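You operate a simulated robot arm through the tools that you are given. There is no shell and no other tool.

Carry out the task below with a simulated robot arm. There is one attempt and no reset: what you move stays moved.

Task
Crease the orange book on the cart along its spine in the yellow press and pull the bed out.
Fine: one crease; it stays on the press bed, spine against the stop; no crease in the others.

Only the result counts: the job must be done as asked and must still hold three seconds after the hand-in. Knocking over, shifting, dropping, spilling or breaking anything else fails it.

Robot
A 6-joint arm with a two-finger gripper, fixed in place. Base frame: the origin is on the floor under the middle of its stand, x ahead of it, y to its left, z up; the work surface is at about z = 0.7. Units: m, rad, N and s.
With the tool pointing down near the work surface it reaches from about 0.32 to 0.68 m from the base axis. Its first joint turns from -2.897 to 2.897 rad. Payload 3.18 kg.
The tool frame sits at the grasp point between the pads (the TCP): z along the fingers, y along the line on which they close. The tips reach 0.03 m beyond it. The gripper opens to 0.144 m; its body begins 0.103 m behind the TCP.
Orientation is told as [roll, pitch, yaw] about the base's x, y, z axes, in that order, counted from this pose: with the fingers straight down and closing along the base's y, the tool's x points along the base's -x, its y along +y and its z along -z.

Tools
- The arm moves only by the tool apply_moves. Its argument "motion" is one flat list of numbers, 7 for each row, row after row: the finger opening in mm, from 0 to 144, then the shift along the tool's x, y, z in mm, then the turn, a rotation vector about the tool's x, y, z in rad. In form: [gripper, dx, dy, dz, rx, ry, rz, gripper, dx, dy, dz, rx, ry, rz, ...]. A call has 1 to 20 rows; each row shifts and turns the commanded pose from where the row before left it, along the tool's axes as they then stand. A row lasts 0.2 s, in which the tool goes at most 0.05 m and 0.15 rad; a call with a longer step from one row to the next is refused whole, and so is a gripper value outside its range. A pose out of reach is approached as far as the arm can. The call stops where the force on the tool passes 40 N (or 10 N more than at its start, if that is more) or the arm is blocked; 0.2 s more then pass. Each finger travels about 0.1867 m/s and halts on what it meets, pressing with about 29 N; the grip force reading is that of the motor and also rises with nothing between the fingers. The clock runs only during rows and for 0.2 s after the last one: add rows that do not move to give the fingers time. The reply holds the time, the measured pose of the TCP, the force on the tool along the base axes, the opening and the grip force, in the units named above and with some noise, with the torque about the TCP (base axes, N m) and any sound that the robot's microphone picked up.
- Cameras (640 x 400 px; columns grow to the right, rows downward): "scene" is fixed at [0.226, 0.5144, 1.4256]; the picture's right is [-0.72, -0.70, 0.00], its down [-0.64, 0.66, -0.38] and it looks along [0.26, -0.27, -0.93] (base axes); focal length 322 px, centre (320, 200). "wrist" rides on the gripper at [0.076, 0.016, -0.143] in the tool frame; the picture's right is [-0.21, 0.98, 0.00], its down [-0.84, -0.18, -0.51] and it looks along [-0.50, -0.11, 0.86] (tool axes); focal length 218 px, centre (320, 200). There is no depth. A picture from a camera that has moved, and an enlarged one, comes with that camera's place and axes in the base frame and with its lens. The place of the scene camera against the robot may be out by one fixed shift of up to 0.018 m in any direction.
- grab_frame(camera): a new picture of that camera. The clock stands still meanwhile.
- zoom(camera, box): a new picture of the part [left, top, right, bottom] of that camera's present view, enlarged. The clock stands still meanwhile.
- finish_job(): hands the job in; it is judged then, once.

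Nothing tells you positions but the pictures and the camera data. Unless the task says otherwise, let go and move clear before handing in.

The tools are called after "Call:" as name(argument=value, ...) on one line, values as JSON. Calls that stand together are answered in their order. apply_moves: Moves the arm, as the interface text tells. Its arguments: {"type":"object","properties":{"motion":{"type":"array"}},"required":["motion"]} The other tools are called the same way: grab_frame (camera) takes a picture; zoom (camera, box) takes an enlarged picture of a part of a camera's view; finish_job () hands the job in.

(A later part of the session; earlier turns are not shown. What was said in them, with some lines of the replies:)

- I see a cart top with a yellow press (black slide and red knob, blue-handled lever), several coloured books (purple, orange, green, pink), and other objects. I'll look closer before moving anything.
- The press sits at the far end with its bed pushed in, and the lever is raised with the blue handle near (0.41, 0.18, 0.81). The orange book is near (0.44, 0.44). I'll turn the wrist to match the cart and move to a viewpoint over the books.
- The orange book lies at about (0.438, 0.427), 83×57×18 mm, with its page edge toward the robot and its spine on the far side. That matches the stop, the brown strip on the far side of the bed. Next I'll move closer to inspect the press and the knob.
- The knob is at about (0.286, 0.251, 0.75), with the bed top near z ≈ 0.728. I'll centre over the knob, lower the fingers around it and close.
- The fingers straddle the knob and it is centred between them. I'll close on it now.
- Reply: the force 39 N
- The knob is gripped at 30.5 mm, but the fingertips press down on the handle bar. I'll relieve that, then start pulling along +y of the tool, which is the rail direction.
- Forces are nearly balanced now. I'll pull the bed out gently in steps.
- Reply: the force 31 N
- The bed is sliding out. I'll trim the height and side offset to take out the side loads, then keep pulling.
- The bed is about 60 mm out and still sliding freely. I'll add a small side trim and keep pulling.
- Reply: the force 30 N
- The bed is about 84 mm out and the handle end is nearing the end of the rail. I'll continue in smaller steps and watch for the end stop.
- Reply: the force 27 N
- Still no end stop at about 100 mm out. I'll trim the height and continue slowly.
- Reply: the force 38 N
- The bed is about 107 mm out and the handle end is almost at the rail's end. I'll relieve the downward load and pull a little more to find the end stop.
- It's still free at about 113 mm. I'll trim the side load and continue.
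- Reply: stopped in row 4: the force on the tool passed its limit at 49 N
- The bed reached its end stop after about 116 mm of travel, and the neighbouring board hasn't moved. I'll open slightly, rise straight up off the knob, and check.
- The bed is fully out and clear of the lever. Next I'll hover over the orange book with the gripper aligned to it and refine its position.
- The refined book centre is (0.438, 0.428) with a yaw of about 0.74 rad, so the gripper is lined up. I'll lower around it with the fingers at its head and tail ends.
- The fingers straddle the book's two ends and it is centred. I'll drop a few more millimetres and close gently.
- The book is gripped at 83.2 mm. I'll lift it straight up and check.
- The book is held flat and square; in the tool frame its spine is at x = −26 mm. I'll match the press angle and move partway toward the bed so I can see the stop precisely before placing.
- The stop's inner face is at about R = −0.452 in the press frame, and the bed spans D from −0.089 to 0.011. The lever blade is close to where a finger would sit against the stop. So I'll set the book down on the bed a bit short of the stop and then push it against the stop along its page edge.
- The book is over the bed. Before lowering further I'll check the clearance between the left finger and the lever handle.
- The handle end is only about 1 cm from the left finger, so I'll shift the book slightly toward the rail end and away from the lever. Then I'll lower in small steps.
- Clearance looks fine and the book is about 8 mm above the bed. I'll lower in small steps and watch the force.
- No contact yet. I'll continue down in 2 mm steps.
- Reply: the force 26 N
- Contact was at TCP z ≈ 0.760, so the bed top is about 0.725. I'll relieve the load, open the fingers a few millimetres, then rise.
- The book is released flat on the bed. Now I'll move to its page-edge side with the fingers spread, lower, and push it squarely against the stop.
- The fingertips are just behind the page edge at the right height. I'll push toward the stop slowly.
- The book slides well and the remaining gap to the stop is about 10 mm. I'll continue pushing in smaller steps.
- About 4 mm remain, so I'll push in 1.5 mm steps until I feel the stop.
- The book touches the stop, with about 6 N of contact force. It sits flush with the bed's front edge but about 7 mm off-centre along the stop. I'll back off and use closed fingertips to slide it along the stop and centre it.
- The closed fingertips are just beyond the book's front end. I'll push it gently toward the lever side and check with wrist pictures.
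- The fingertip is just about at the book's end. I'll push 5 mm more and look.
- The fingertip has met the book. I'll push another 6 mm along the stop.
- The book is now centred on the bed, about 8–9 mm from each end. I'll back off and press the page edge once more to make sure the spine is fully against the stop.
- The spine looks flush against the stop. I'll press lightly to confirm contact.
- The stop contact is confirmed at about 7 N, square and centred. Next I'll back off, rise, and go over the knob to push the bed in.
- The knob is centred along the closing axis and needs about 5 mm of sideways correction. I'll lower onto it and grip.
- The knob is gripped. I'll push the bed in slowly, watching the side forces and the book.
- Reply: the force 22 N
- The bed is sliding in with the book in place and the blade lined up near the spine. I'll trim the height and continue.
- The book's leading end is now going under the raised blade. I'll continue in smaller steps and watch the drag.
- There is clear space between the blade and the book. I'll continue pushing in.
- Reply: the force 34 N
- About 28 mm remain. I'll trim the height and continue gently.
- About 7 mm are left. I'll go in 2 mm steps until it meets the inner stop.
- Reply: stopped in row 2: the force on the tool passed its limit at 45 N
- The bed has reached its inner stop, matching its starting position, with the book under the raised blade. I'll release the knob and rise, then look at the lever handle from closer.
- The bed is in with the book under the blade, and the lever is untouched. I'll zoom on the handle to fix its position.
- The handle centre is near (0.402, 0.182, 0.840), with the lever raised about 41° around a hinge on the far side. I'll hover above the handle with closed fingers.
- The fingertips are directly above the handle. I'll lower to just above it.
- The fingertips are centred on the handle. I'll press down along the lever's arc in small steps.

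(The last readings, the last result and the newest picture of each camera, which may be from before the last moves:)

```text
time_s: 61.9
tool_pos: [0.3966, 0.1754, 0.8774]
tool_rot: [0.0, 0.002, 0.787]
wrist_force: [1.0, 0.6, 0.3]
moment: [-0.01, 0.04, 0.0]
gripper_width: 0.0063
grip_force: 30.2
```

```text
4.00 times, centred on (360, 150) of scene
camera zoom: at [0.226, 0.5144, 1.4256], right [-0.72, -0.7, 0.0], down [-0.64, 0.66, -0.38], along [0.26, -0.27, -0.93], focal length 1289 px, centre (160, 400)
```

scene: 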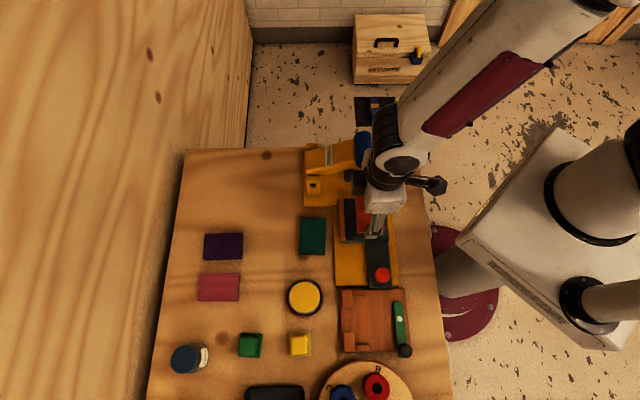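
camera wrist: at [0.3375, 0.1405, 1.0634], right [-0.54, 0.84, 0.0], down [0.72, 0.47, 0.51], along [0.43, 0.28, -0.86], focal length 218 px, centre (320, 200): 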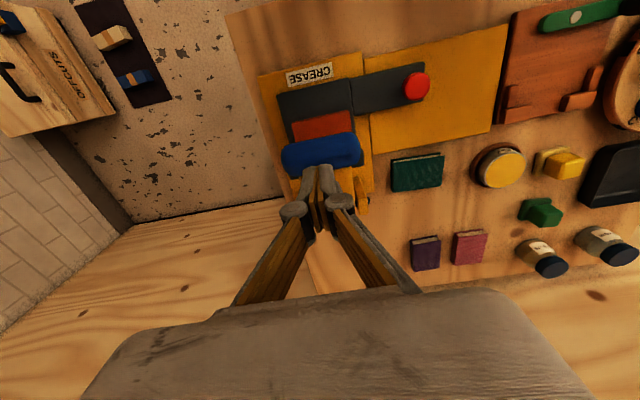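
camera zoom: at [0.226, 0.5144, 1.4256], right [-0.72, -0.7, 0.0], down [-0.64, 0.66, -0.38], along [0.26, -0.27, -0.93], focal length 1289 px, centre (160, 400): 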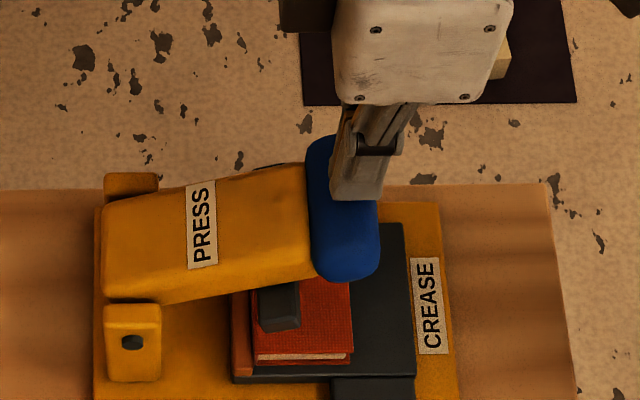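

The lever is following down easily. I'll continue along the arc.

Call:
apply_moves(motion=[0, 4, 0, 6, 0, 0, 0, 0, 4, 0, 6, 0, 0, 0, 0, 3, 0, 6, 0, 0, 0, 0, 0, 0, 0, 0, 0, 0])

Call:
zoom(camera="scene", box=[290, 100, 430, 200])

Call:
zoom(camera="wrist", box=[240, 100, 400, 220])

```text
time_s: 62.9
tool_pos: [0.3888, 0.1666, 0.8572]
tool_rot: [-0.001, 0.0, 0.787]
wrist_force: [-0.7, 1.1, 2.1]
moment: [0.02, 0.04, -0.01]
gripper_width: 0.0062
grip_force: 30.8
```

```text
4.00 times, centred on (360, 150) of scene
camera zoom: at [0.226, 0.5144, 1.4256], right [-0.72, -0.7, 0.0], down [-0.64, 0.66, -0.38], along [0.26, -0.27, -0.93], focal length 1289 px, centre (160, 400)
```

zoom: 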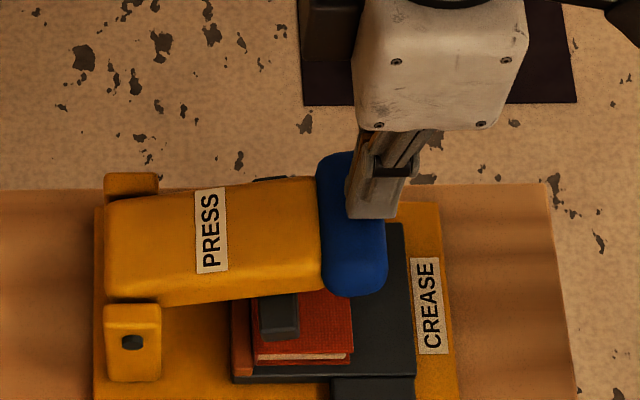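

```text
3.33 times, centred on (320, 160) of wrist
camera zoom: at [0.3233, 0.1254, 1.001], right [-0.54, 0.84, 0.0], down [0.72, 0.47, 0.51], along [0.43, 0.28, -0.86], focal length 728 px, centre (320, 333)
```

zoom: 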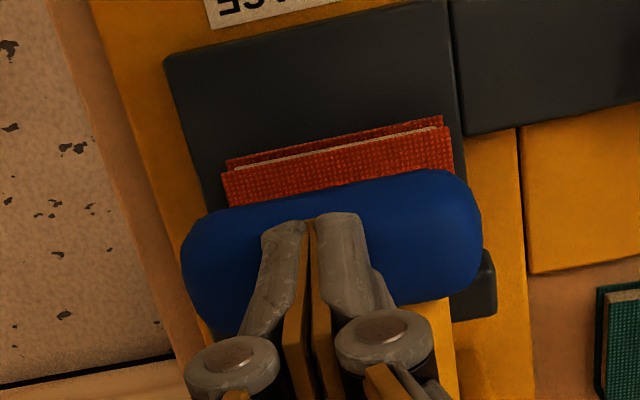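

The lever is nearly horizontal and my tips sit about 8 mm outboard of the handle's axis. I'll re-centre on it and continue pressing down.

Call:
apply_moves(motion=[0, -4, 0, 0, 0, 0, 0, 0, -3, 0, 2, 0, 0, 0, 0, 0, 0, 5, 0, 0, 0, 0, 0, 0, 5, 0, 0, 0, 0, 0, 0, 0, 0, 0, 0])

Call:
zoom(camera="scene", box=[290, 100, 430, 200])

Call:
zoom(camera="wrist", box=[240, 100, 400, 220])

```text
time_s: 64.1
tool_pos: [0.3925, 0.1729, 0.8462]
tool_rot: [-0.001, 0.0, 0.787]
wrist_force: [-1.2, 0.0, 1.9]
moment: [-0.02, 0.04, 0.0]
gripper_width: 0.0061
grip_force: 31.0
```

```text
4.00 times, centred on (360, 150) of scene
camera zoom: at [0.226, 0.5144, 1.4256], right [-0.72, -0.7, 0.0], down [-0.64, 0.66, -0.38], along [0.26, -0.27, -0.93], focal length 1289 px, centre (160, 400)
```

zoom: 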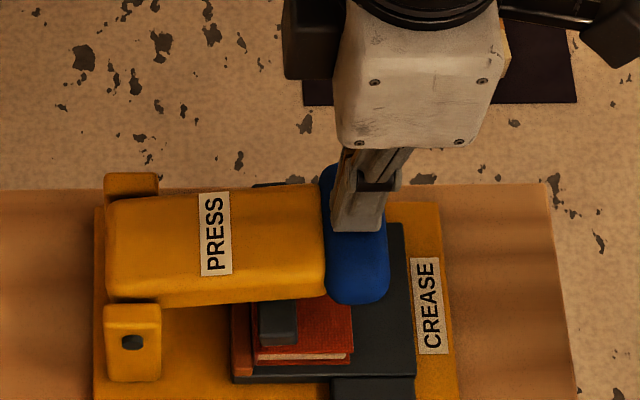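

```text
3.33 times, centred on (320, 160) of wrist
camera zoom: at [0.3273, 0.1305, 0.9892], right [-0.54, 0.84, 0.0], down [0.72, 0.47, 0.51], along [0.43, 0.28, -0.86], focal length 728 px, centre (320, 333)
```

zoom: 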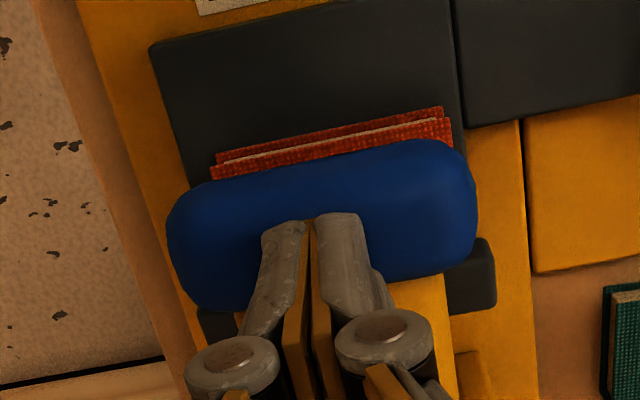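

No resistance yet. I'll continue down in 4 mm steps.

Call:
apply_moves(motion=[0, 0.5, 0, 4, 0, 0, 0, 0, 0.5, 0, 4, 0, 0, 0, 0, 0, 0, 0, 0, 0, 0])

Call:
zoom(camera="scene", box=[290, 100, 430, 200])

```text
time_s: 64.9
tool_pos: [0.3924, 0.1726, 0.8372]
tool_rot: [0.0, -0.002, 0.787]
wrist_force: [-1.4, 0.7, 1.9]
moment: [0.0, 0.05, -0.02]
gripper_width: 0.0061
grip_force: 30.4
```

```text
4.00 times, centred on (360, 150) of scene
camera zoom: at [0.226, 0.5144, 1.4256], right [-0.72, -0.7, 0.0], down [-0.64, 0.66, -0.38], along [0.26, -0.27, -0.93], focal length 1289 px, centre (160, 400)
```

zoom: 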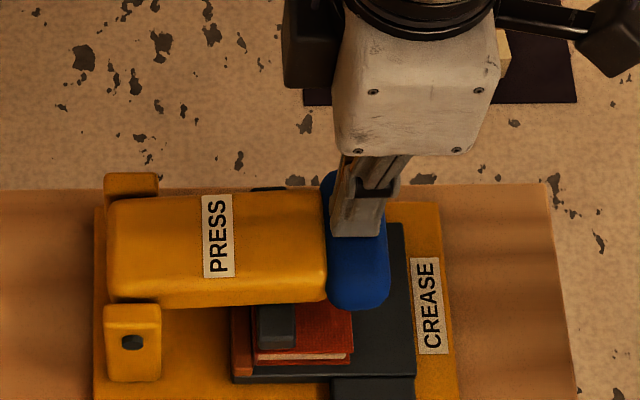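

Call:
apply_moves(motion=[0, 0, 0, 4, 0, 0, 0, 0, 0, 0, 3, 0, 0, 0, 0, 0, 0, 0, 0, 0, 0])

Call:
zoom(camera="scene", box=[290, 100, 430, 200])

Call:
zoom(camera="wrist", box=[240, 100, 400, 220])

```text
time_s: 65.7
tool_pos: [0.392, 0.1723, 0.8324]
tool_rot: [0.0, -0.001, 0.786]
wrist_force: [-0.1, -1.7, 2.0]
moment: [-0.04, 0.01, 0.03]
gripper_width: 0.0061
grip_force: 30.7
```

```text
4.00 times, centred on (360, 150) of scene
camera zoom: at [0.226, 0.5144, 1.4256], right [-0.72, -0.7, 0.0], down [-0.64, 0.66, -0.38], along [0.26, -0.27, -0.93], focal length 1289 px, centre (160, 400)
```

zoom: 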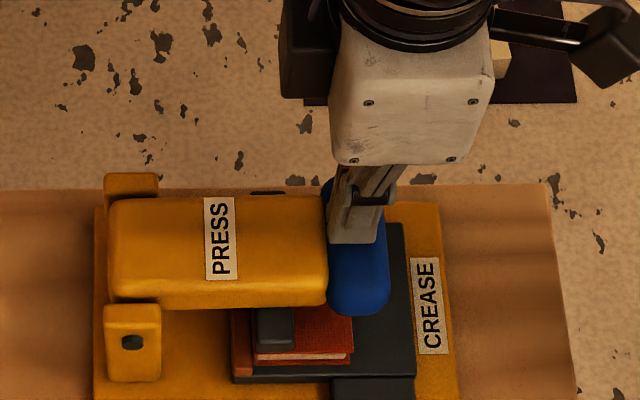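

```text
3.33 times, centred on (320, 160) of wrist
camera zoom: at [0.3282, 0.1297, 0.974], right [-0.54, 0.84, 0.0], down [0.72, 0.47, 0.51], along [0.43, 0.28, -0.86], focal length 728 px, centre (320, 333)
```

zoom: 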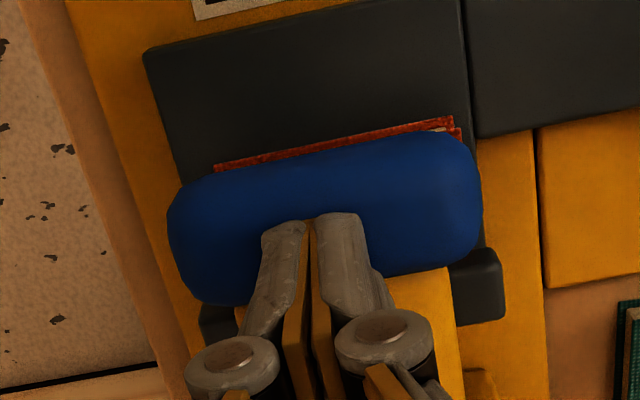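

The blade is close to the book now. I'll continue in 3 mm steps and watch the force.

Call:
apply_moves(motion=[0, 0, 0, 3, 0, 0, 0, 0, 0, 0, 3, 0, 0, 0, 0, 0, 0, 0, 0, 0, 0])

Call:
zoom(camera="scene", box=[290, 100, 430, 200])

```text
time_s: 66.5
tool_pos: [0.3931, 0.1713, 0.8256]
tool_rot: [0.0, 0.0, 0.787]
wrist_force: [-7.7, -6.8, 31.0]
moment: [0.07, -0.08, -0.01]
gripper_width: 0.0057
grip_force: 30.5
```

```text
4.00 times, centred on (360, 150) of scene
camera zoom: at [0.226, 0.5144, 1.4256], right [-0.72, -0.7, 0.0], down [-0.64, 0.66, -0.38], along [0.26, -0.27, -0.93], focal length 1289 px, centre (160, 400)
```

zoom: 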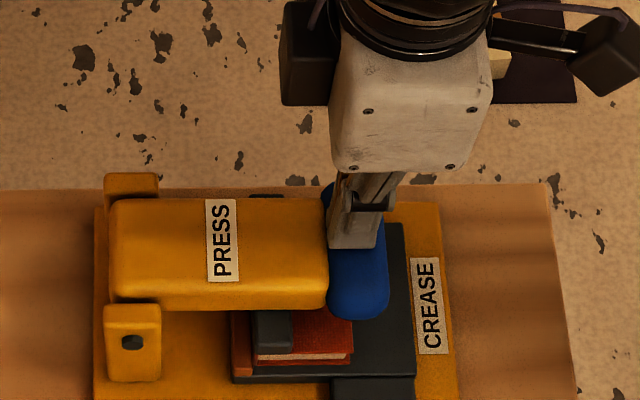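

The blade is bearing on the book with about 31 N on the handle. I'll press further to complete the crease.

Call:
apply_moves(motion=[0, 0, 0, 1, 0, 0, 0, 0, 0, 0, 1, 0, 0, 0, 0, 0, 0, 0, 0, 0, 0])

Call:
zoom(camera="scene", box=[290, 100, 430, 200])

```text
time_s: 66.9
tool_pos: [0.3942, 0.1695, 0.8267]
tool_rot: [-0.001, 0.0, 0.787]
wrist_force: [-7.1, -2.4, 20.2]
moment: [0.11, 0.0, 0.03]
gripper_width: 0.0062
grip_force: 30.9
stopped in row 1: the force on the tool passed its limit at 46 N (the readings are from after the stop); the commanded pose is now the measured one
```

```text
4.00 times, centred on (360, 150) of scene
camera zoom: at [0.226, 0.5144, 1.4256], right [-0.72, -0.7, 0.0], down [-0.64, 0.66, -0.38], along [0.26, -0.27, -0.93], focal length 1289 px, centre (160, 400)
```

zoom: 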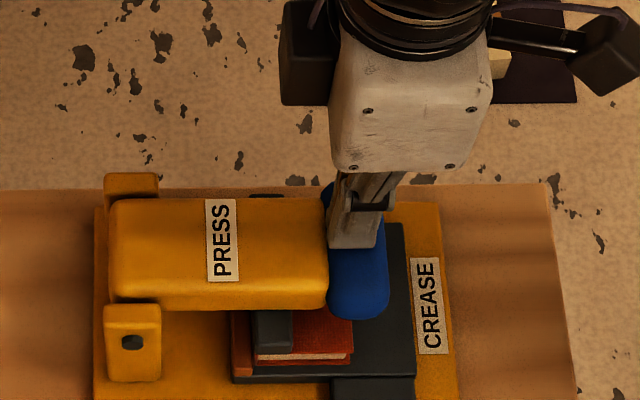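

I'm holding the lever down. I'll keep steady pressure in the same stroke for about a second so the crease sets.

Call:
apply_moves(motion=[0, 0, 0, 0.6, 0, 0, 0, 0, 0, 0, 0.3, 0, 0, 0, 0, 0, 0, 0, 0, 0, 0, 0, 0, 0, 0, 0, 0, 0, 0, 0, 0, 0, 0, 0, 0, 0, 0, 0, 0, 0, 0, 0])

```text
time_s: 67.4
tool_pos: [0.3919, 0.1711, 0.8266]
tool_rot: [0.0, -0.001, 0.787]
wrist_force: [-6.6, -2.2, 19.5]
moment: [0.12, 0.04, 0.01]
gripper_width: 0.0061
grip_force: 30.2
stopped in row 2: the force on the tool passed its limit at 42 N (the readings are from after the stop); the commanded pose is now the measured one
```

Call:
apply_moves(motion=[0, 0, 0, 0.5, 0, 0, 0, 0, 0, 0, 0, 0, 0, 0, 0, 0, 0, 0, 0, 0, 0, 0, 0, 0, 0, 0, 0, 0, 0, 0, 0, 0, 0, 0, 0])

Call:
zoom(camera="wrist", box=[240, 100, 400, 220])

Call:
zoom(camera="scene", box=[310, 140, 390, 200])

```text
time_s: 68.0
tool_pos: [0.3936, 0.1719, 0.8259]
tool_rot: [-0.001, 0.001, 0.787]
wrist_force: [-5.5, -1.7, 18.6]
moment: [0.09, -0.05, 0.01]
gripper_width: 0.0061
grip_force: 31.0
stopped in row 2: the force on the tool passed its limit at 42 N (the readings are from after the stop); the commanded pose is now the measured one
```

```text
3.33 times, centred on (320, 160) of wrist
camera zoom: at [0.3277, 0.1296, 0.9688], right [-0.55, 0.84, 0.0], down [0.72, 0.47, 0.51], along [0.43, 0.28, -0.86], focal length 728 px, centre (320, 333)
```

zoom: 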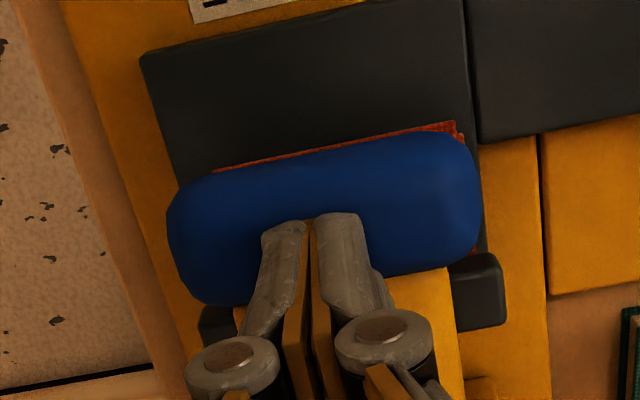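

```text
6.67 times, centred on (350, 170) of scene
camera zoom: at [0.226, 0.5144, 1.4256], right [-0.72, -0.7, 0.0], down [-0.64, 0.66, -0.38], along [0.26, -0.27, -0.93], focal length 2149 px, centre (120, 400)
```

zoom: 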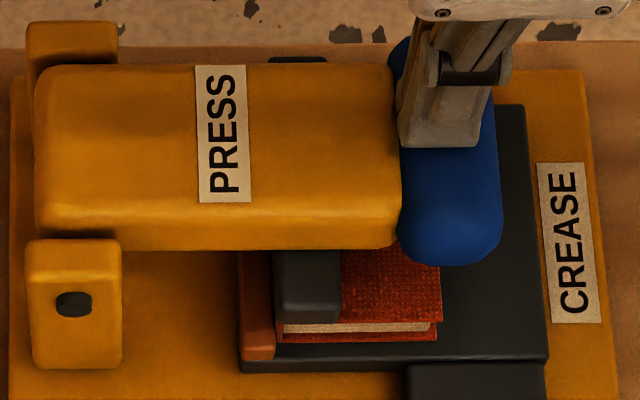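

Call:
apply_moves(motion=[0, 0, 0, 0.3, 0, 0, 0, 0, 0, 0, 0, 0, 0, 0, 0, 0, 0, 0, 0, 0, 0, 0, 0, 0, 0, 0, 0, 0, 0, 0, 0, 0, 0, 0, 0])

```text
time_s: 68.8
tool_pos: [0.3939, 0.172, 0.8264]
tool_rot: [-0.002, 0.0, 0.788]
wrist_force: [-6.1, -2.6, 18.8]
moment: [0.09, 0.01, 0.05]
gripper_width: 0.006
grip_force: 30.8
stopped in row 4: the force on the tool passed its limit at 41 N (the readings are from after the stop); the commanded pose is now the measured one
```

I held 40+ N for a sustained moment with the lever fully down. Now I'll ease up and see whether the lever springs back on its own.

Call:
apply_moves(motion=[0, 0, 0, -3, 0, 0, 0, 0, 0, 0, -6, 0, 0, 0, 0, 0, 0, -10, 0, 0, 0, 0, 0, 0, 0, 0, 0, 0])

Call:
zoom(camera="scene", box=[290, 100, 430, 200])

Call:
zoom(camera="wrist", box=[240, 100, 400, 220])

```text
time_s: 69.8
tool_pos: [0.3933, 0.1713, 0.8443]
tool_rot: [-0.001, 0.001, 0.786]
wrist_force: [1.6, 0.1, 2.1]
moment: [0.0, -0.01, -0.02]
gripper_width: 0.0061
grip_force: 30.9
```

```text
4.00 times, centred on (360, 150) of scene
camera zoom: at [0.226, 0.5144, 1.4256], right [-0.72, -0.7, 0.0], down [-0.64, 0.66, -0.38], along [0.26, -0.27, -0.93], focal length 1289 px, centre (160, 400)
```

zoom: 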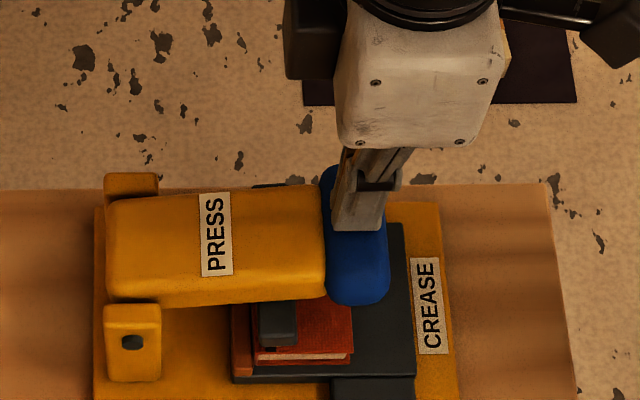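

```text
3.33 times, centred on (320, 160) of wrist
camera zoom: at [0.3276, 0.1293, 0.9876], right [-0.55, 0.84, 0.0], down [0.72, 0.47, 0.51], along [0.43, 0.28, -0.86], focal length 728 px, centre (320, 333)
```

zoom: 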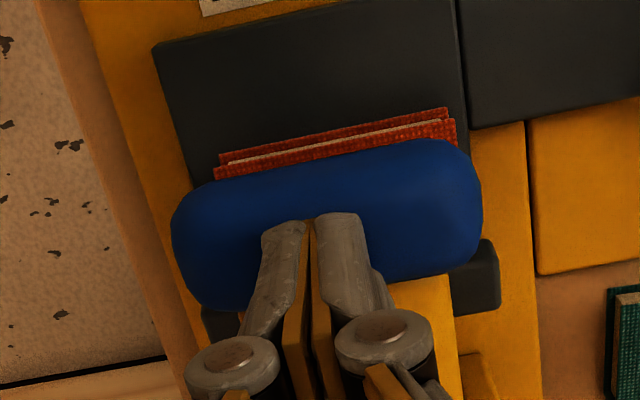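

The lever springs back up by itself and follows my fingers. I'll rise gently to let it return, then clear it.

Call:
apply_moves(motion=[0, -1, 0, -8, 0, 0, 0, 0, -2, 0, -8, 0, 0, 0, 0, -3, 0, -8, 0, 0, 0, 0, -3, 0, -8, 0, 0, 0, 0, -3, 0, -8, 0, 0, 0, 0, 0, 0, -15, 0, 0, 0, 0, 0, 0, -30, 0, 0, 0, 0, 0, 0, 0, 0, 0, 0])

Call:
zoom(camera="scene", box=[290, 100, 430, 200])

Call:
grab_frame(camera="wrist")

```text
time_s: 71.6
tool_pos: [0.4007, 0.1802, 0.9309]
tool_rot: [-0.001, 0.0, 0.788]
wrist_force: [0.7, -0.7, -0.1]
moment: [-0.01, -0.04, 0.03]
gripper_width: 0.0001
grip_force: 30.9
```

```text
4.00 times, centred on (360, 150) of scene
camera zoom: at [0.226, 0.5144, 1.4256], right [-0.72, -0.7, 0.0], down [-0.64, 0.66, -0.38], along [0.26, -0.27, -0.93], focal length 1289 px, centre (160, 400)
```

zoom: 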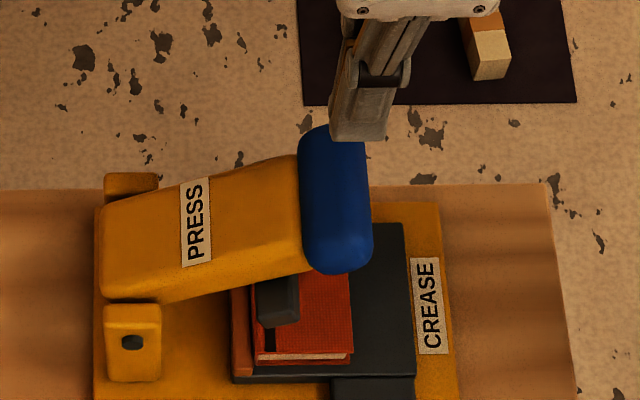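

```text
taken
camera wrist: at [0.3352, 0.1379, 1.0735], right [-0.55, 0.84, 0.0], down [0.72, 0.47, 0.51], along [0.43, 0.28, -0.86], focal length 218 px, centre (320, 200)
```

wrist: 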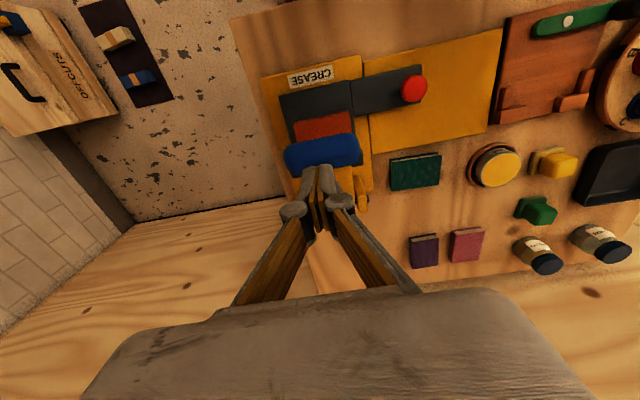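

A dark crease line now shows near the spine of the orange book, and the lever is back up. Next I'll return to the knob to pull the bed out.

Call:
apply_moves(motion=[0, 8.5, 33, 0, 0, 0, 0, 0, 8.5, 33, 0, 0, 0, 0, 20, 8.5, 33, 0, 0, 0, 0, 46, 8.5, 33, 0, 0, 0, 0, 46, 0, 0, 40, 0, 0, 0, 46, 0, 0, 40, 0, 0, 0, 46, 0, 0, 0, 0, 0, 0])

Call:
zoom(camera="wrist", box=[160, 80, 400, 230])

Call:
zoom(camera="scene", box=[290, 120, 430, 220])

```text
time_s: 73.2
tool_pos: [0.2838, 0.2542, 0.8467]
tool_rot: [-0.001, 0.0, 0.786]
wrist_force: [0.9, -0.3, -0.8]
moment: [-0.01, 0.0, -0.04]
gripper_width: 0.0457
grip_force: 0.1
```

```text
2.67 times, centred on (280, 155) of wrist
camera zoom: at [0.2186, 0.2124, 0.9892], right [-0.55, 0.84, 0.0], down [0.72, 0.47, 0.51], along [0.43, 0.28, -0.86], focal length 582 px, centre (427, 320)
```

zoom: 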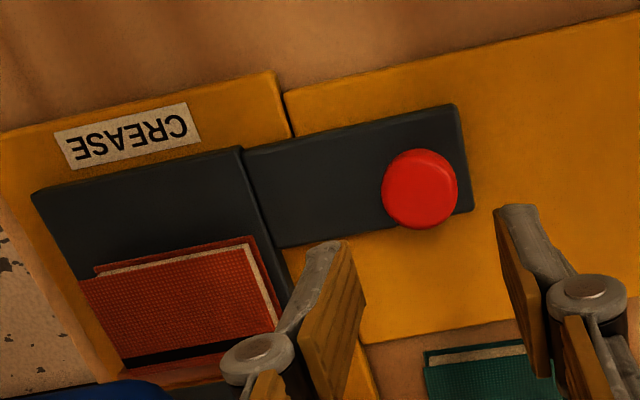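

```text
4.00 times, centred on (360, 170) of scene
camera zoom: at [0.226, 0.5144, 1.4256], right [-0.72, -0.7, 0.0], down [-0.64, 0.66, -0.38], along [0.26, -0.27, -0.93], focal length 1289 px, centre (160, 320)
```

zoom: 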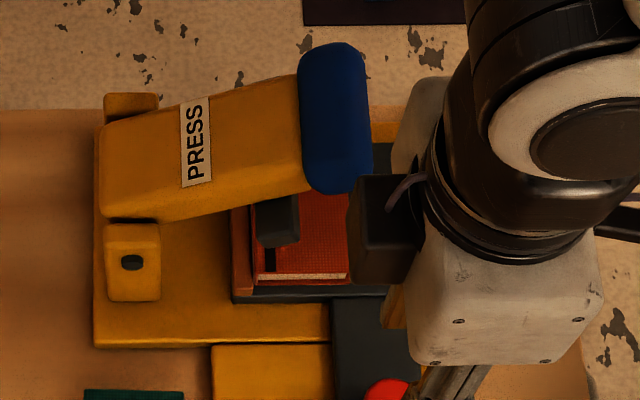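

The crease line is clearly visible along the spine. I'll line up with the knob and grip it.

Call:
apply_moves(motion=[46, 1.8, -2.7, 0, 0, 0, 0, 46, 0, 0, 35, 0, 0, 0, 46, 0, 0, 30, 0, 0, 0, 46, 0, 0, 13, 0, 0, 0, 46, 0, 0, 0, 0, 0, 0, 20, 0, 0, 0, 0, 0, 0, 20, 0, 0, 0, 0, 0, 0])

Call:
zoom(camera="wrist", box=[160, 100, 400, 250])

```text
time_s: 74.8
tool_pos: [0.2836, 0.246, 0.771]
tool_rot: [-0.002, 0.0, 0.786]
wrist_force: [-16.5, 18.9, -8.6]
moment: [0.35, 0.29, 0.07]
gripper_width: 0.036
grip_force: 13.0
```

```text
2.67 times, centred on (280, 175) of wrist
camera zoom: at [0.2178, 0.2039, 0.9142], right [-0.55, 0.84, 0.0], down [0.72, 0.47, 0.51], along [0.43, 0.28, -0.86], focal length 582 px, centre (427, 267)
```

zoom: 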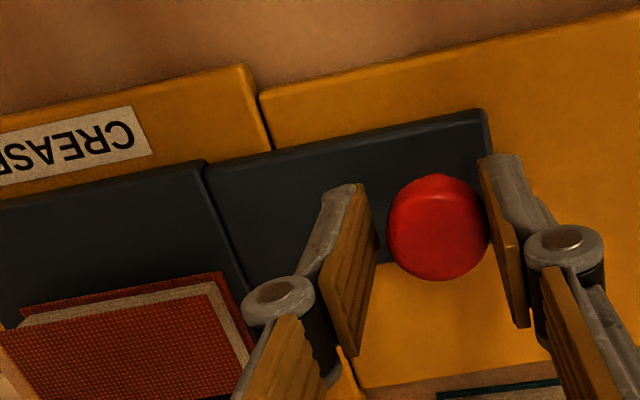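

The gripper touched the knob off-centre, so only one finger is pressing. I'll shift about 3 mm outward so both fingers close on it.

Call:
apply_moves(motion=[20, 0, 1.5, 0, 0, 0, 0, 20, 0, 1.5, 0, 0, 0, 0, 20, 0, 0, 0, 0, 0, 0])

```text
time_s: 75.6
tool_pos: [0.2826, 0.2477, 0.7724]
tool_rot: [-0.004, 0.001, 0.789]
wrist_force: [-17.4, 9.9, -6.5]
moment: [0.15, 0.4, 0.17]
gripper_width: 0.0323
grip_force: 9.7
```

Call:
apply_moves(motion=[20, 0, 1.5, 1.5, 0, 0, 0, 20, 0, 0.5, 1, 0, 0, 0, 20, 0, 0, 0, 0, 0, 0])

Call:
zoom(camera="wrist", box=[160, 100, 400, 250])

```text
time_s: 76.4
tool_pos: [0.2823, 0.2487, 0.7704]
tool_rot: [-0.002, -0.003, 0.789]
wrist_force: [-6.7, -10.0, 35.7]
moment: [-0.14, 0.04, -0.02]
gripper_width: 0.0308
grip_force: 45.0
```

```text
2.67 times, centred on (280, 175) of wrist
camera zoom: at [0.2163, 0.2068, 0.9119], right [-0.54, 0.84, 0.0], down [0.72, 0.47, 0.51], along [0.43, 0.28, -0.86], focal length 582 px, centre (427, 267)
```

zoom: 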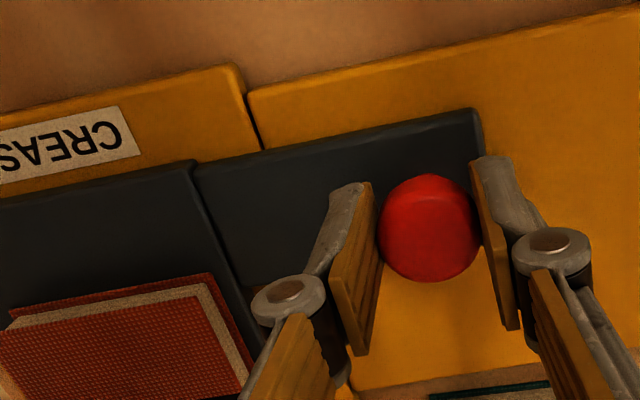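

Now it's fully gripped at 30.8 mm. I'll relieve the vertical load and pull the bed out slowly.

Call:
apply_moves(motion=[20, 0.4, 0, -0.9, 0, 0, 0, 20, 0, 4, 0, 0, 0, 0, 20, 0, 6, 0, 0, 0, 0, 20, 0, 6, 0, 0, 0, 0, 20, 0, 6, 0, 0, 0, 0])

Call:
zoom(camera="scene", box=[290, 120, 430, 220])

```text
time_s: 77.6
tool_pos: [0.267, 0.2645, 0.7689]
tool_rot: [-0.003, -0.005, 0.788]
wrist_force: [6.8, 2.2, 18.6]
moment: [0.48, -0.46, -0.02]
gripper_width: 0.031
grip_force: 44.8
```

```text
4.00 times, centred on (360, 170) of scene
camera zoom: at [0.226, 0.5144, 1.4256], right [-0.72, -0.7, 0.0], down [-0.64, 0.66, -0.38], along [0.26, -0.27, -0.93], focal length 1289 px, centre (160, 320)
```

zoom: 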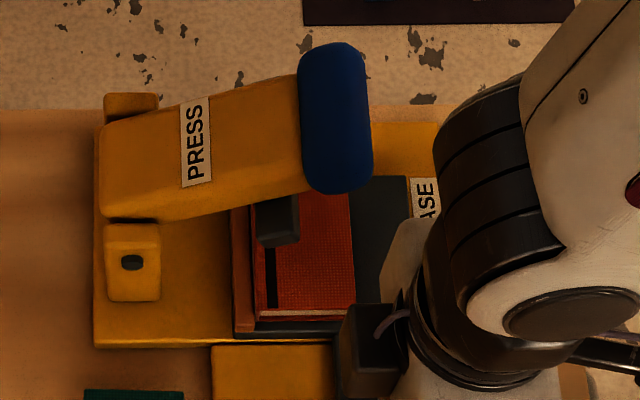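

The bed is coming out with the book riding on it against the stop and a single crease line visible. I'll continue with small trims.

Call:
apply_moves(motion=[20, -0.3, 0, -0.5, 0, 0, 0, 20, 0, 6, 0, 0, 0, 0, 20, 0, 6, 0, 0, 0, 0, 20, 0, 6, 0, 0, 0, 0, 20, 0, 6, 0, 0, 0, 0])

Call:
zoom(camera="scene", box=[290, 120, 430, 220])

```text
time_s: 78.4
tool_pos: [0.2577, 0.2733, 0.7684]
tool_rot: [-0.001, 0.0, 0.787]
wrist_force: [0.4, 3.1, -11.8]
moment: [0.11, -0.04, 0.04]
gripper_width: 0.0309
grip_force: 45.4
stopped in row 4: the force on the tool passed its limit at 40 N (the readings are from after the stop); the commanded pose is now the measured one
```

```text
4.00 times, centred on (360, 170) of scene
camera zoom: at [0.226, 0.5144, 1.4256], right [-0.72, -0.7, 0.0], down [-0.64, 0.66, -0.38], along [0.26, -0.27, -0.93], focal length 1289 px, centre (160, 320)
```

zoom: 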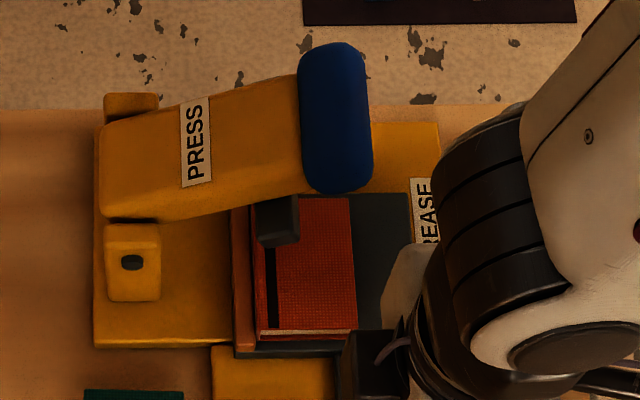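

A vertical load tripped the limit, since the pull drifts slightly upward. I'll trim down a little and continue.

Call:
apply_moves(motion=[20, 0, 0, 0.4, 0, 0, 0, 20, 0, 5, 0.1, 0, 0, 0, 20, 0, 5, 0.1, 0, 0, 0, 20, 0, 5, 0.1, 0, 0, 0, 20, 0, 5, 0, 0, 0, 0])

```text
time_s: 79.6
tool_pos: [0.2427, 0.2877, 0.7698]
tool_rot: [-0.001, -0.005, 0.789]
wrist_force: [8.5, 5.6, 25.8]
moment: [-0.02, -0.07, -0.03]
gripper_width: 0.0311
grip_force: 44.9
```

Call:
apply_moves(motion=[20, -0.6, 0, -0.6, 0, 0, 0, 20, 0, 5, 0, 0, 0, 0, 20, 0, 5, 0, 0, 0, 0, 20, 0, 5, 0, 0, 0, 0, 20, 0, 5, 0, 0, 0, 0])

Call:
zoom(camera="scene", box=[290, 140, 430, 240])

```text
time_s: 80.8
tool_pos: [0.2285, 0.3017, 0.7682]
tool_rot: [0.0, 0.0, 0.786]
wrist_force: [13.2, 10.1, -0.2]
moment: [0.17, -0.21, 0.09]
gripper_width: 0.0305
grip_force: 44.6
```

```text
4.00 times, centred on (360, 190) of scene
camera zoom: at [0.226, 0.5144, 1.4256], right [-0.72, -0.7, 0.0], down [-0.64, 0.66, -0.38], along [0.26, -0.27, -0.93], focal length 1289 px, centre (160, 240)
```

zoom: 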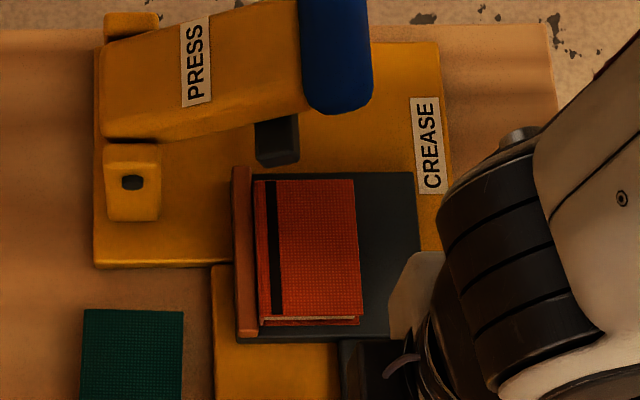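

The full crease line is visible parallel to the spine. About 40 mm of travel is left, so I'll trim sideways and continue.

Call:
apply_moves(motion=[20, -1.1, 0, 0, 0, 0, 0, 20, -0.2, 5, 0, 0, 0, 0, 20, -0.2, 5, 0, 0, 0, 0, 20, -0.2, 5, 0, 0, 0, 0, 20, -0.2, 5, 0, 0, 0, 0])

```text
time_s: 82.0
tool_pos: [0.2161, 0.3149, 0.769]
tool_rot: [-0.002, 0.004, 0.787]
wrist_force: [-0.6, -3.8, 8.8]
moment: [0.37, -0.35, -0.09]
gripper_width: 0.0309
grip_force: 45.3
```

Call:
apply_moves(motion=[20, 0, 4, -0.2, 0, 0, 0, 20, 0, 4, 0, 0, 0, 0, 20, 0, 3, 0, 0, 0, 0, 20, 0, 0, 0, 0, 0, 0])

```text
time_s: 83.0
tool_pos: [0.2085, 0.3225, 0.7696]
tool_rot: [-0.004, 0.008, 0.786]
wrist_force: [-11.8, -13.0, -3.1]
moment: [-0.39, 0.34, -0.05]
gripper_width: 0.0309
grip_force: 44.7
```

Call:
apply_moves(motion=[20, 1, 0, 0, 0, 0, 0, 20, 0, 3, 0, 0, 0, 0, 20, 0, 3, 0, 0, 0, 0, 20, 0, 0, 0, 0, 0, 0])

Call:
zoom(camera="scene", box=[290, 160, 430, 260])

```text
time_s: 84.0
tool_pos: [0.204, 0.326, 0.7692]
tool_rot: [-0.003, 0.002, 0.787]
wrist_force: [-8.9, -12.3, -26.2]
moment: [-0.46, 0.41, 0.02]
gripper_width: 0.0307
grip_force: 44.6
```

```text
4.00 times, centred on (360, 210) of scene
camera zoom: at [0.226, 0.5144, 1.4256], right [-0.72, -0.7, 0.0], down [-0.64, 0.66, -0.38], along [0.26, -0.27, -0.93], focal length 1289 px, centre (160, 160)
```

zoom: 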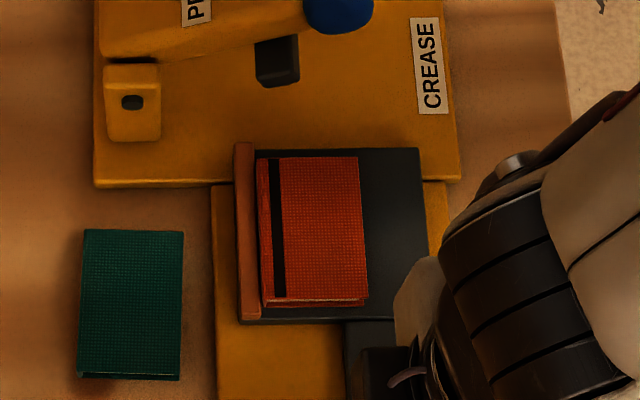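

A few millimetres remain to the outer stop. I'll trim and finish the pull.

Call:
apply_moves(motion=[20, 0.8, 0, 0.6, 0, 0, 0, 20, 0, 2, 0, 0, 0, 0, 20, 0, 2, 0, 0, 0, 0, 20, 0, 1.5, 0, 0, 0, 0, 20, 0, 0, 0, 0, 0, 0])

Call:
zoom(camera="scene", box=[290, 160, 430, 260])

```text
time_s: 85.1
tool_pos: [0.2011, 0.3287, 0.7696]
tool_rot: [-0.005, 0.003, 0.785]
wrist_force: [11.4, -7.4, 2.1]
moment: [-0.1, -0.31, 0.01]
gripper_width: 0.0306
grip_force: 44.7
stopped in row 5: the force on the tool passed its limit at 42 N (the readings are from after the stop); the commanded pose is now the measured one
```

```text
4.00 times, centred on (360, 210) of scene
camera zoom: at [0.226, 0.5144, 1.4256], right [-0.72, -0.7, 0.0], down [-0.64, 0.66, -0.38], along [0.26, -0.27, -0.93], focal length 1289 px, centre (160, 160)
```

zoom: 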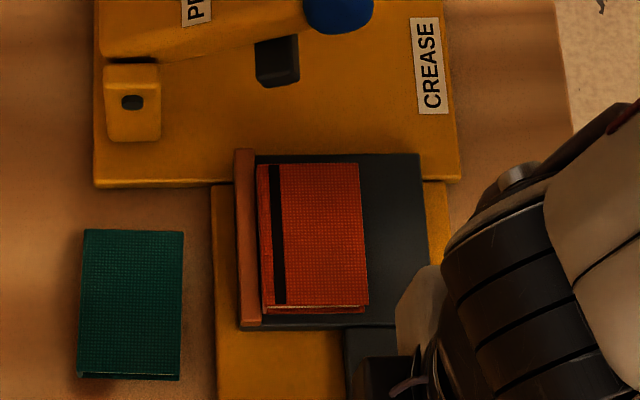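

The bed is at its outer stop with the book still against the stop strip. I'll release the knob and rise straight up.

Call:
apply_moves(motion=[20, 0, -0.5, 0, 0, 0, 0, 46, 0, 0, 0, 0, 0, 0, 46, 0, 0, 0, 0, 0, 0, 46, 0, 0, -15, 0, 0, 0, 46, 0, 0, -35, 0, 0, 0, 46, 0, 0, -40, 0, 0, 0, 46, 0, 0, -40, 0, 0, 0, 46, 0, 0, 0, 0, 0, 0])

Call:
grab_frame(camera="wrist")

Call:
zoom(camera="wrist", box=[160, 80, 400, 230])

Call:
zoom(camera="scene", box=[310, 180, 410, 260])

```text
time_s: 86.9
tool_pos: [0.1997, 0.334, 0.8994]
tool_rot: [-0.003, 0.002, 0.785]
wrist_force: [0.8, 0.1, 0.1]
moment: [0.02, 0.02, -0.01]
gripper_width: 0.0456
grip_force: 0.0
```

```text
taken
camera wrist: at [0.1348, 0.2927, 1.0426], right [-0.54, 0.84, 0.0], down [0.72, 0.47, 0.51], along [0.43, 0.27, -0.86], focal length 218 px, centre (320, 200)
```

wrist: 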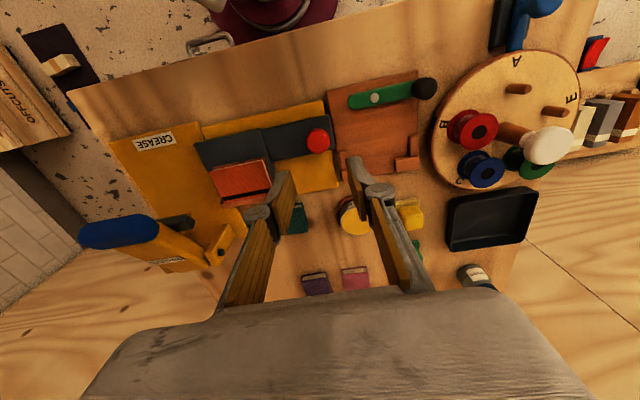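

```text
2.67 times, centred on (280, 155) of wrist
camera zoom: at [0.1348, 0.2927, 1.0426], right [-0.54, 0.84, 0.0], down [0.72, 0.47, 0.51], along [0.43, 0.27, -0.86], focal length 582 px, centre (427, 320)
```

zoom: 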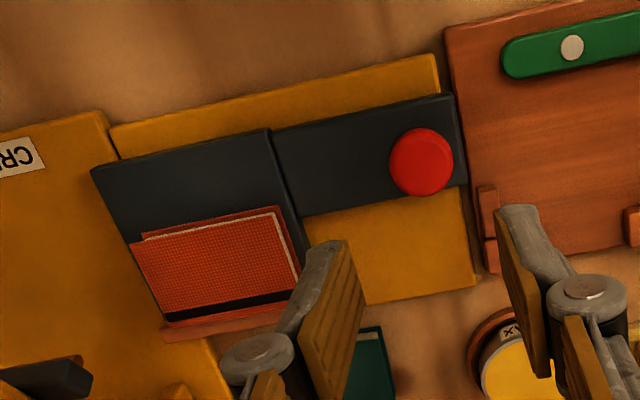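

```text
5.00 times, centred on (360, 220) of scene
camera zoom: at [0.226, 0.5144, 1.4256], right [-0.72, -0.7, 0.0], down [-0.64, 0.66, -0.38], along [0.26, -0.27, -0.93], focal length 1612 px, centre (120, 100)
```

zoom: 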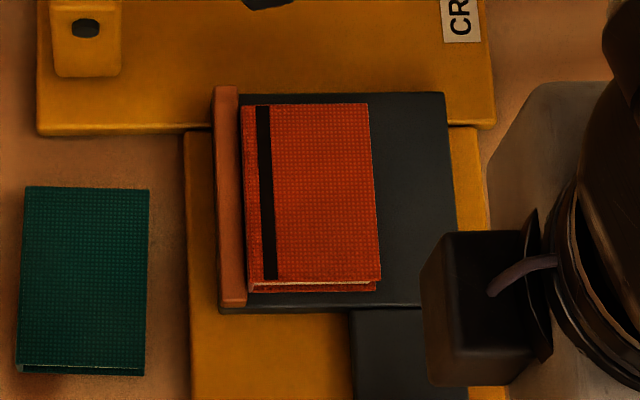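

The book has one clean crease line and sits flush with the stop. I'll move clear to a viewpoint over the stop to confirm there's no gap.

Call:
apply_moves(motion=[46, -37.5, -20.5, 0, 0, 0, 0, 46, -37.5, -20.5, 0, 0, 0, 0, 46, -37.5, -20.5, 0, 0, 0, 0, 46, -37, -20, 0, 0, 0, 0, 46, 0, 0, 0, 0, 0, 0])

Call:
grab_frame(camera="wrist")

Call:
zoom(camera="wrist", box=[160, 20, 360, 145])

Call:
grab_frame(camera="scene")

```text
time_s: 88.1
tool_pos: [0.3658, 0.3803, 0.8991]
tool_rot: [-0.004, 0.002, 0.785]
wrist_force: [-0.6, -0.6, 0.3]
moment: [0.01, 0.0, 0.0]
gripper_width: 0.0459
grip_force: 0.1
```

```text
taken
camera wrist: at [0.3007, 0.3395, 1.0418], right [-0.54, 0.84, 0.0], down [0.72, 0.47, 0.51], along [0.43, 0.27, -0.86], focal length 218 px, centre (320, 200)
```

wrist: 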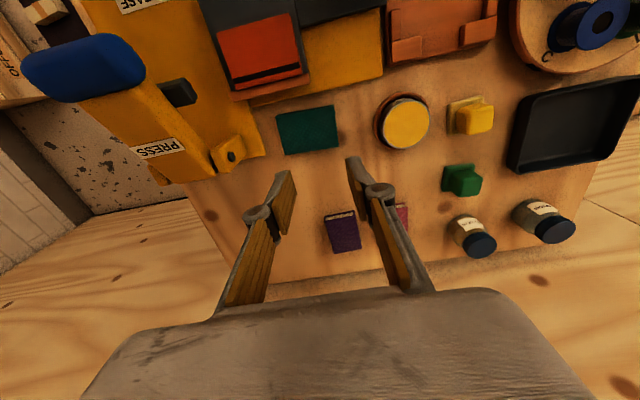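

```text
3.20 times, centred on (260, 82) of wrist
camera zoom: at [0.3007, 0.3395, 1.0418], right [-0.54, 0.84, 0.0], down [0.72, 0.47, 0.51], along [0.43, 0.27, -0.86], focal length 698 px, centre (512, 576)
```

zoom: 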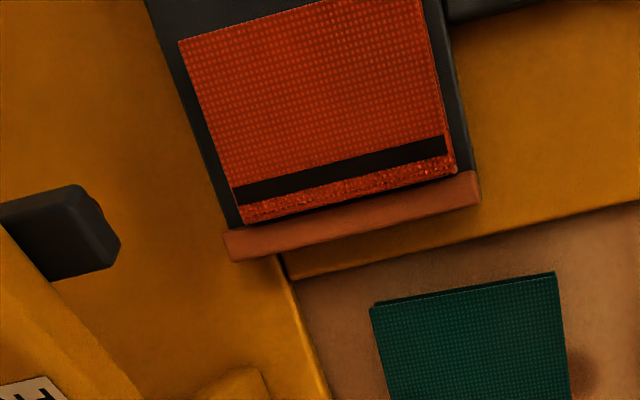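

```text
taken
```

scene: 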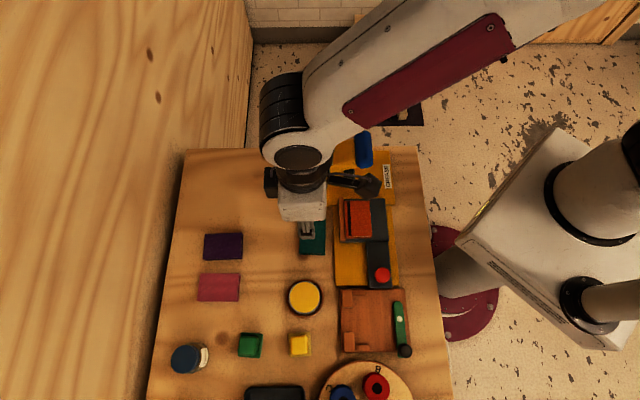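

One crease, the other books untouched, bed fully out. I'll zoom in tightly on the spine-to-stop contact.

Call:
zoom(camera="wrist", box=[225, 65, 315, 105])

Call:
zoom(camera="scene", box=[335, 190, 395, 245])

```text
7.11 times, centred on (270, 85) of wrist
camera zoom: at [0.3007, 0.3395, 1.0418], right [-0.54, 0.84, 0.0], down [0.72, 0.47, 0.51], along [0.43, 0.27, -0.86], focal length 1552 px, centre (676, 1018)
```

zoom: 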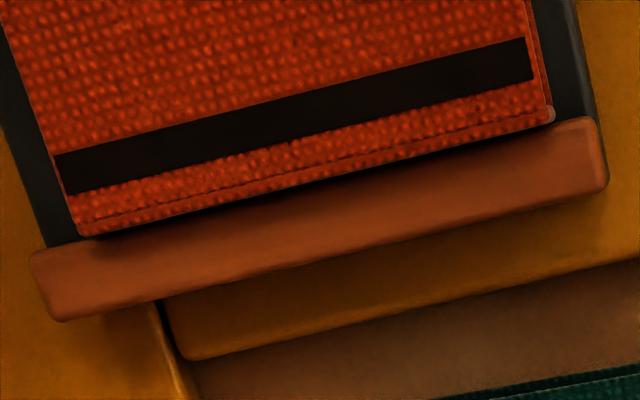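

```text
7.27 times, centred on (365, 218) of scene
camera zoom: at [0.226, 0.5144, 1.4256], right [-0.72, -0.7, 0.0], down [-0.64, 0.66, -0.38], along [0.26, -0.27, -0.93], focal length 2344 px, centre (-7, 73)
```

zoom: 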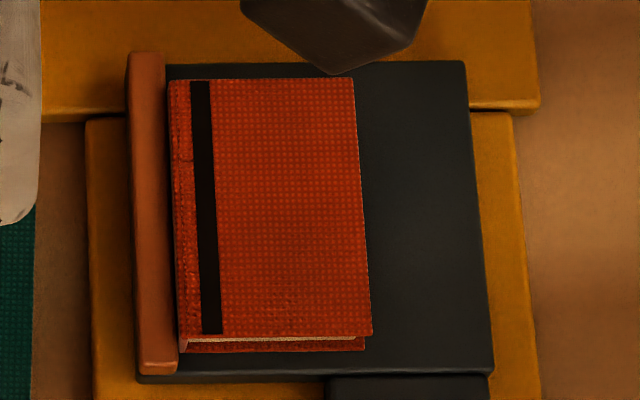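

The spine looks in contact, with at most a hairline shadow. For certainty I'll repeat the same light push on the page edge that I used before.

Call:
apply_moves(motion=[40, 34, -9.6, 0, 0, 0, 0, 40, 34, -9.6, 0, 0, 0, 0, 40, 34, -9.6, 0, 0, 0, 0, 40, 34, -9.6, 0, 0, 0, 0, 40, 34, -9.4, 0, 0, 0, 0, 40, 0, 0, 40, 0, 0, 0, 40, 0, 0, 40, 0, 0, 0, 40, 0, 0, 35, 0, 0, 0, 40, 0, 0, 18, 0, 0, 0, 40, 0, 0, 0, 0, 0, 0])

Call:
zoom(camera="wrist", box=[200, 120, 440, 270])

```text
time_s: 90.3
tool_pos: [0.2752, 0.223, 0.7655]
tool_rot: [-0.004, 0.001, 0.786]
wrist_force: [-0.9, 0.9, 0.4]
moment: [0.01, 0.02, -0.01]
gripper_width: 0.0399
grip_force: 0.1
```

```text
2.67 times, centred on (320, 195) of wrist
camera zoom: at [0.2096, 0.1822, 0.9076], right [-0.54, 0.84, 0.0], down [0.72, 0.47, 0.51], along [0.43, 0.27, -0.86], focal length 582 px, centre (320, 213)
```

zoom: 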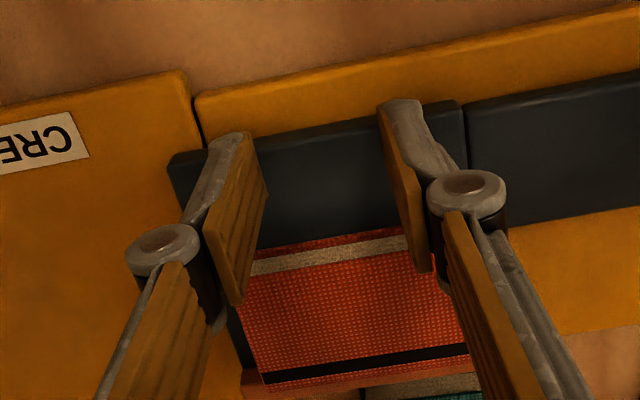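

Call:
apply_moves(motion=[40, -4, 0, 2, 0, 0, 0, 40, -4, 0, 0, 0, 0, 0, 40, -4, 0, 0, 0, 0, 0, 40, -4, 0, 0, 0, 0, 0, 40, -4, 0, 0, 0, 0, 0, 40, -3, 0, 0, 0, 0, 0, 40, 0, 0, 0, 0, 0, 0])

```text
time_s: 91.9
tool_pos: [0.2934, 0.2405, 0.7642]
tool_rot: [-0.002, 0.001, 0.787]
wrist_force: [0.2, -0.8, -0.3]
moment: [-0.03, -0.01, 0.01]
gripper_width: 0.0398
grip_force: 0.0
```

Call:
apply_moves(motion=[40, -1, 0, 0, 0, 0, 0, 40, -1, 0, 0, 0, 0, 0, 40, 0, 0, 0, 0, 0, 0])

```text
time_s: 92.7
tool_pos: [0.2965, 0.2407, 0.7644]
tool_rot: [-0.001, 0.003, 0.786]
wrist_force: [-3.3, -2.2, 0.5]
moment: [-0.09, 0.07, -0.01]
gripper_width: 0.0401
grip_force: 0.1
```

Call:
apply_moves(motion=[40, -0.6, 0, 0, 0, 0, 0, 40, 0, 0, 0, 0, 0, 0])

```text
time_s: 93.3
tool_pos: [0.2957, 0.2414, 0.7648]
tool_rot: [-0.002, 0.003, 0.786]
wrist_force: [-4.5, -4.4, 0.1]
moment: [-0.17, 0.09, -0.04]
gripper_width: 0.04
grip_force: 0.0
```

The push meets solid contact at about 6 N in the same place as before, so the spine is against the stop. I'll back off, rise well clear and do a last check.

Call:
apply_moves(motion=[40, 5, 0, 0, 0, 0, 0, 40, 6, 0, 0, 0, 0, 0, 40, 0, 0, -40, 0, 0, 0, 40, 0, 0, -45, 0, 0, 0, 40, 0, 0, -45, 0, 0, 0, 40, 0, 0, -40, 0, 0, 0, 40, 0, 0, 0, 0, 0, 0])

Call:
grab_frame(camera="scene")

Call:
zoom(camera="scene", box=[310, 180, 410, 260])

Call:
grab_frame(camera="wrist")

```text
time_s: 94.9
tool_pos: [0.2872, 0.2344, 0.9384]
tool_rot: [-0.005, 0.001, 0.785]
wrist_force: [0.9, 0.3, 0.2]
moment: [0.03, 0.01, 0.0]
gripper_width: 0.0399
grip_force: 0.1
```

```text
taken
```

scene: 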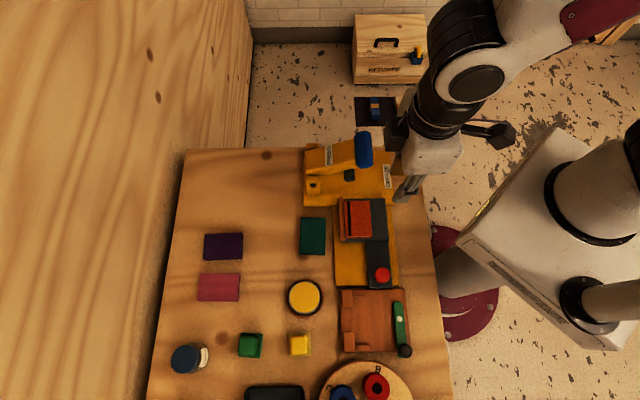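

```text
5.00 times, centred on (360, 220) of scene
camera zoom: at [0.226, 0.5144, 1.4256], right [-0.72, -0.7, 0.0], down [-0.64, 0.66, -0.38], along [0.26, -0.27, -0.93], focal length 1612 px, centre (120, 100)
```

zoom: 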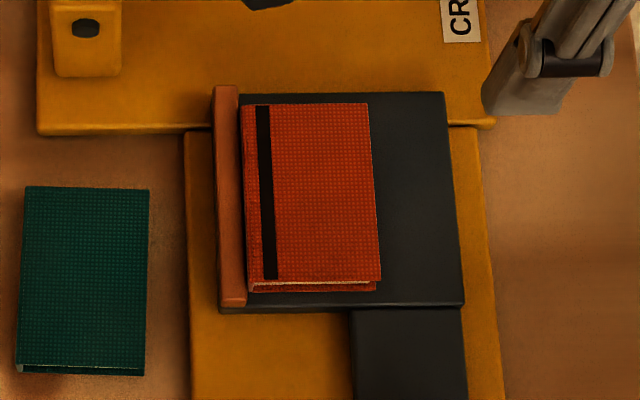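

```text
taken
camera wrist: at [0.2216, 0.1929, 1.0814], right [-0.54, 0.84, 0.0], down [0.72, 0.47, 0.51], along [0.43, 0.27, -0.86], focal length 218 px, centre (320, 200)
```

wrist: 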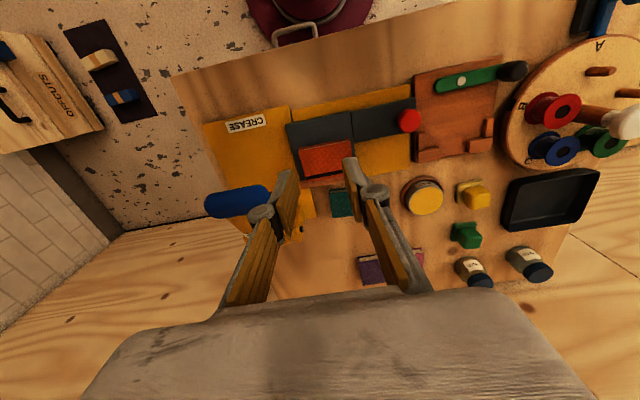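

The orange book has a single crease along its spine, lies on the pulled-out bed with the spine against the stop, and the lever is back up. Nothing else has moved and the gripper is empty and clear, so I'm handing in.

Call:
finish_job()

```text
The job is handed in.
```

The orange book has one crease along its spine. It lies on the pulled-out press bed with the spine against the stop. I've handed the job in, but the reply gave no verdict.

- **Crease:** I pressed the lever down in a single stroke, holding over 40 N on the handle. It sprang back up by itself, and one dark crease line now runs next to the spine.
- **Position:** The bed is at its outer stop. A light push on the page edge after pulling it out met firm contact, so the spine is touching the stop. The book is roughly centred along it.
- **Everything else:** The other books show no crease, and nothing else on the cart looks moved in the last pictures. The gripper is empty and clear of the press.
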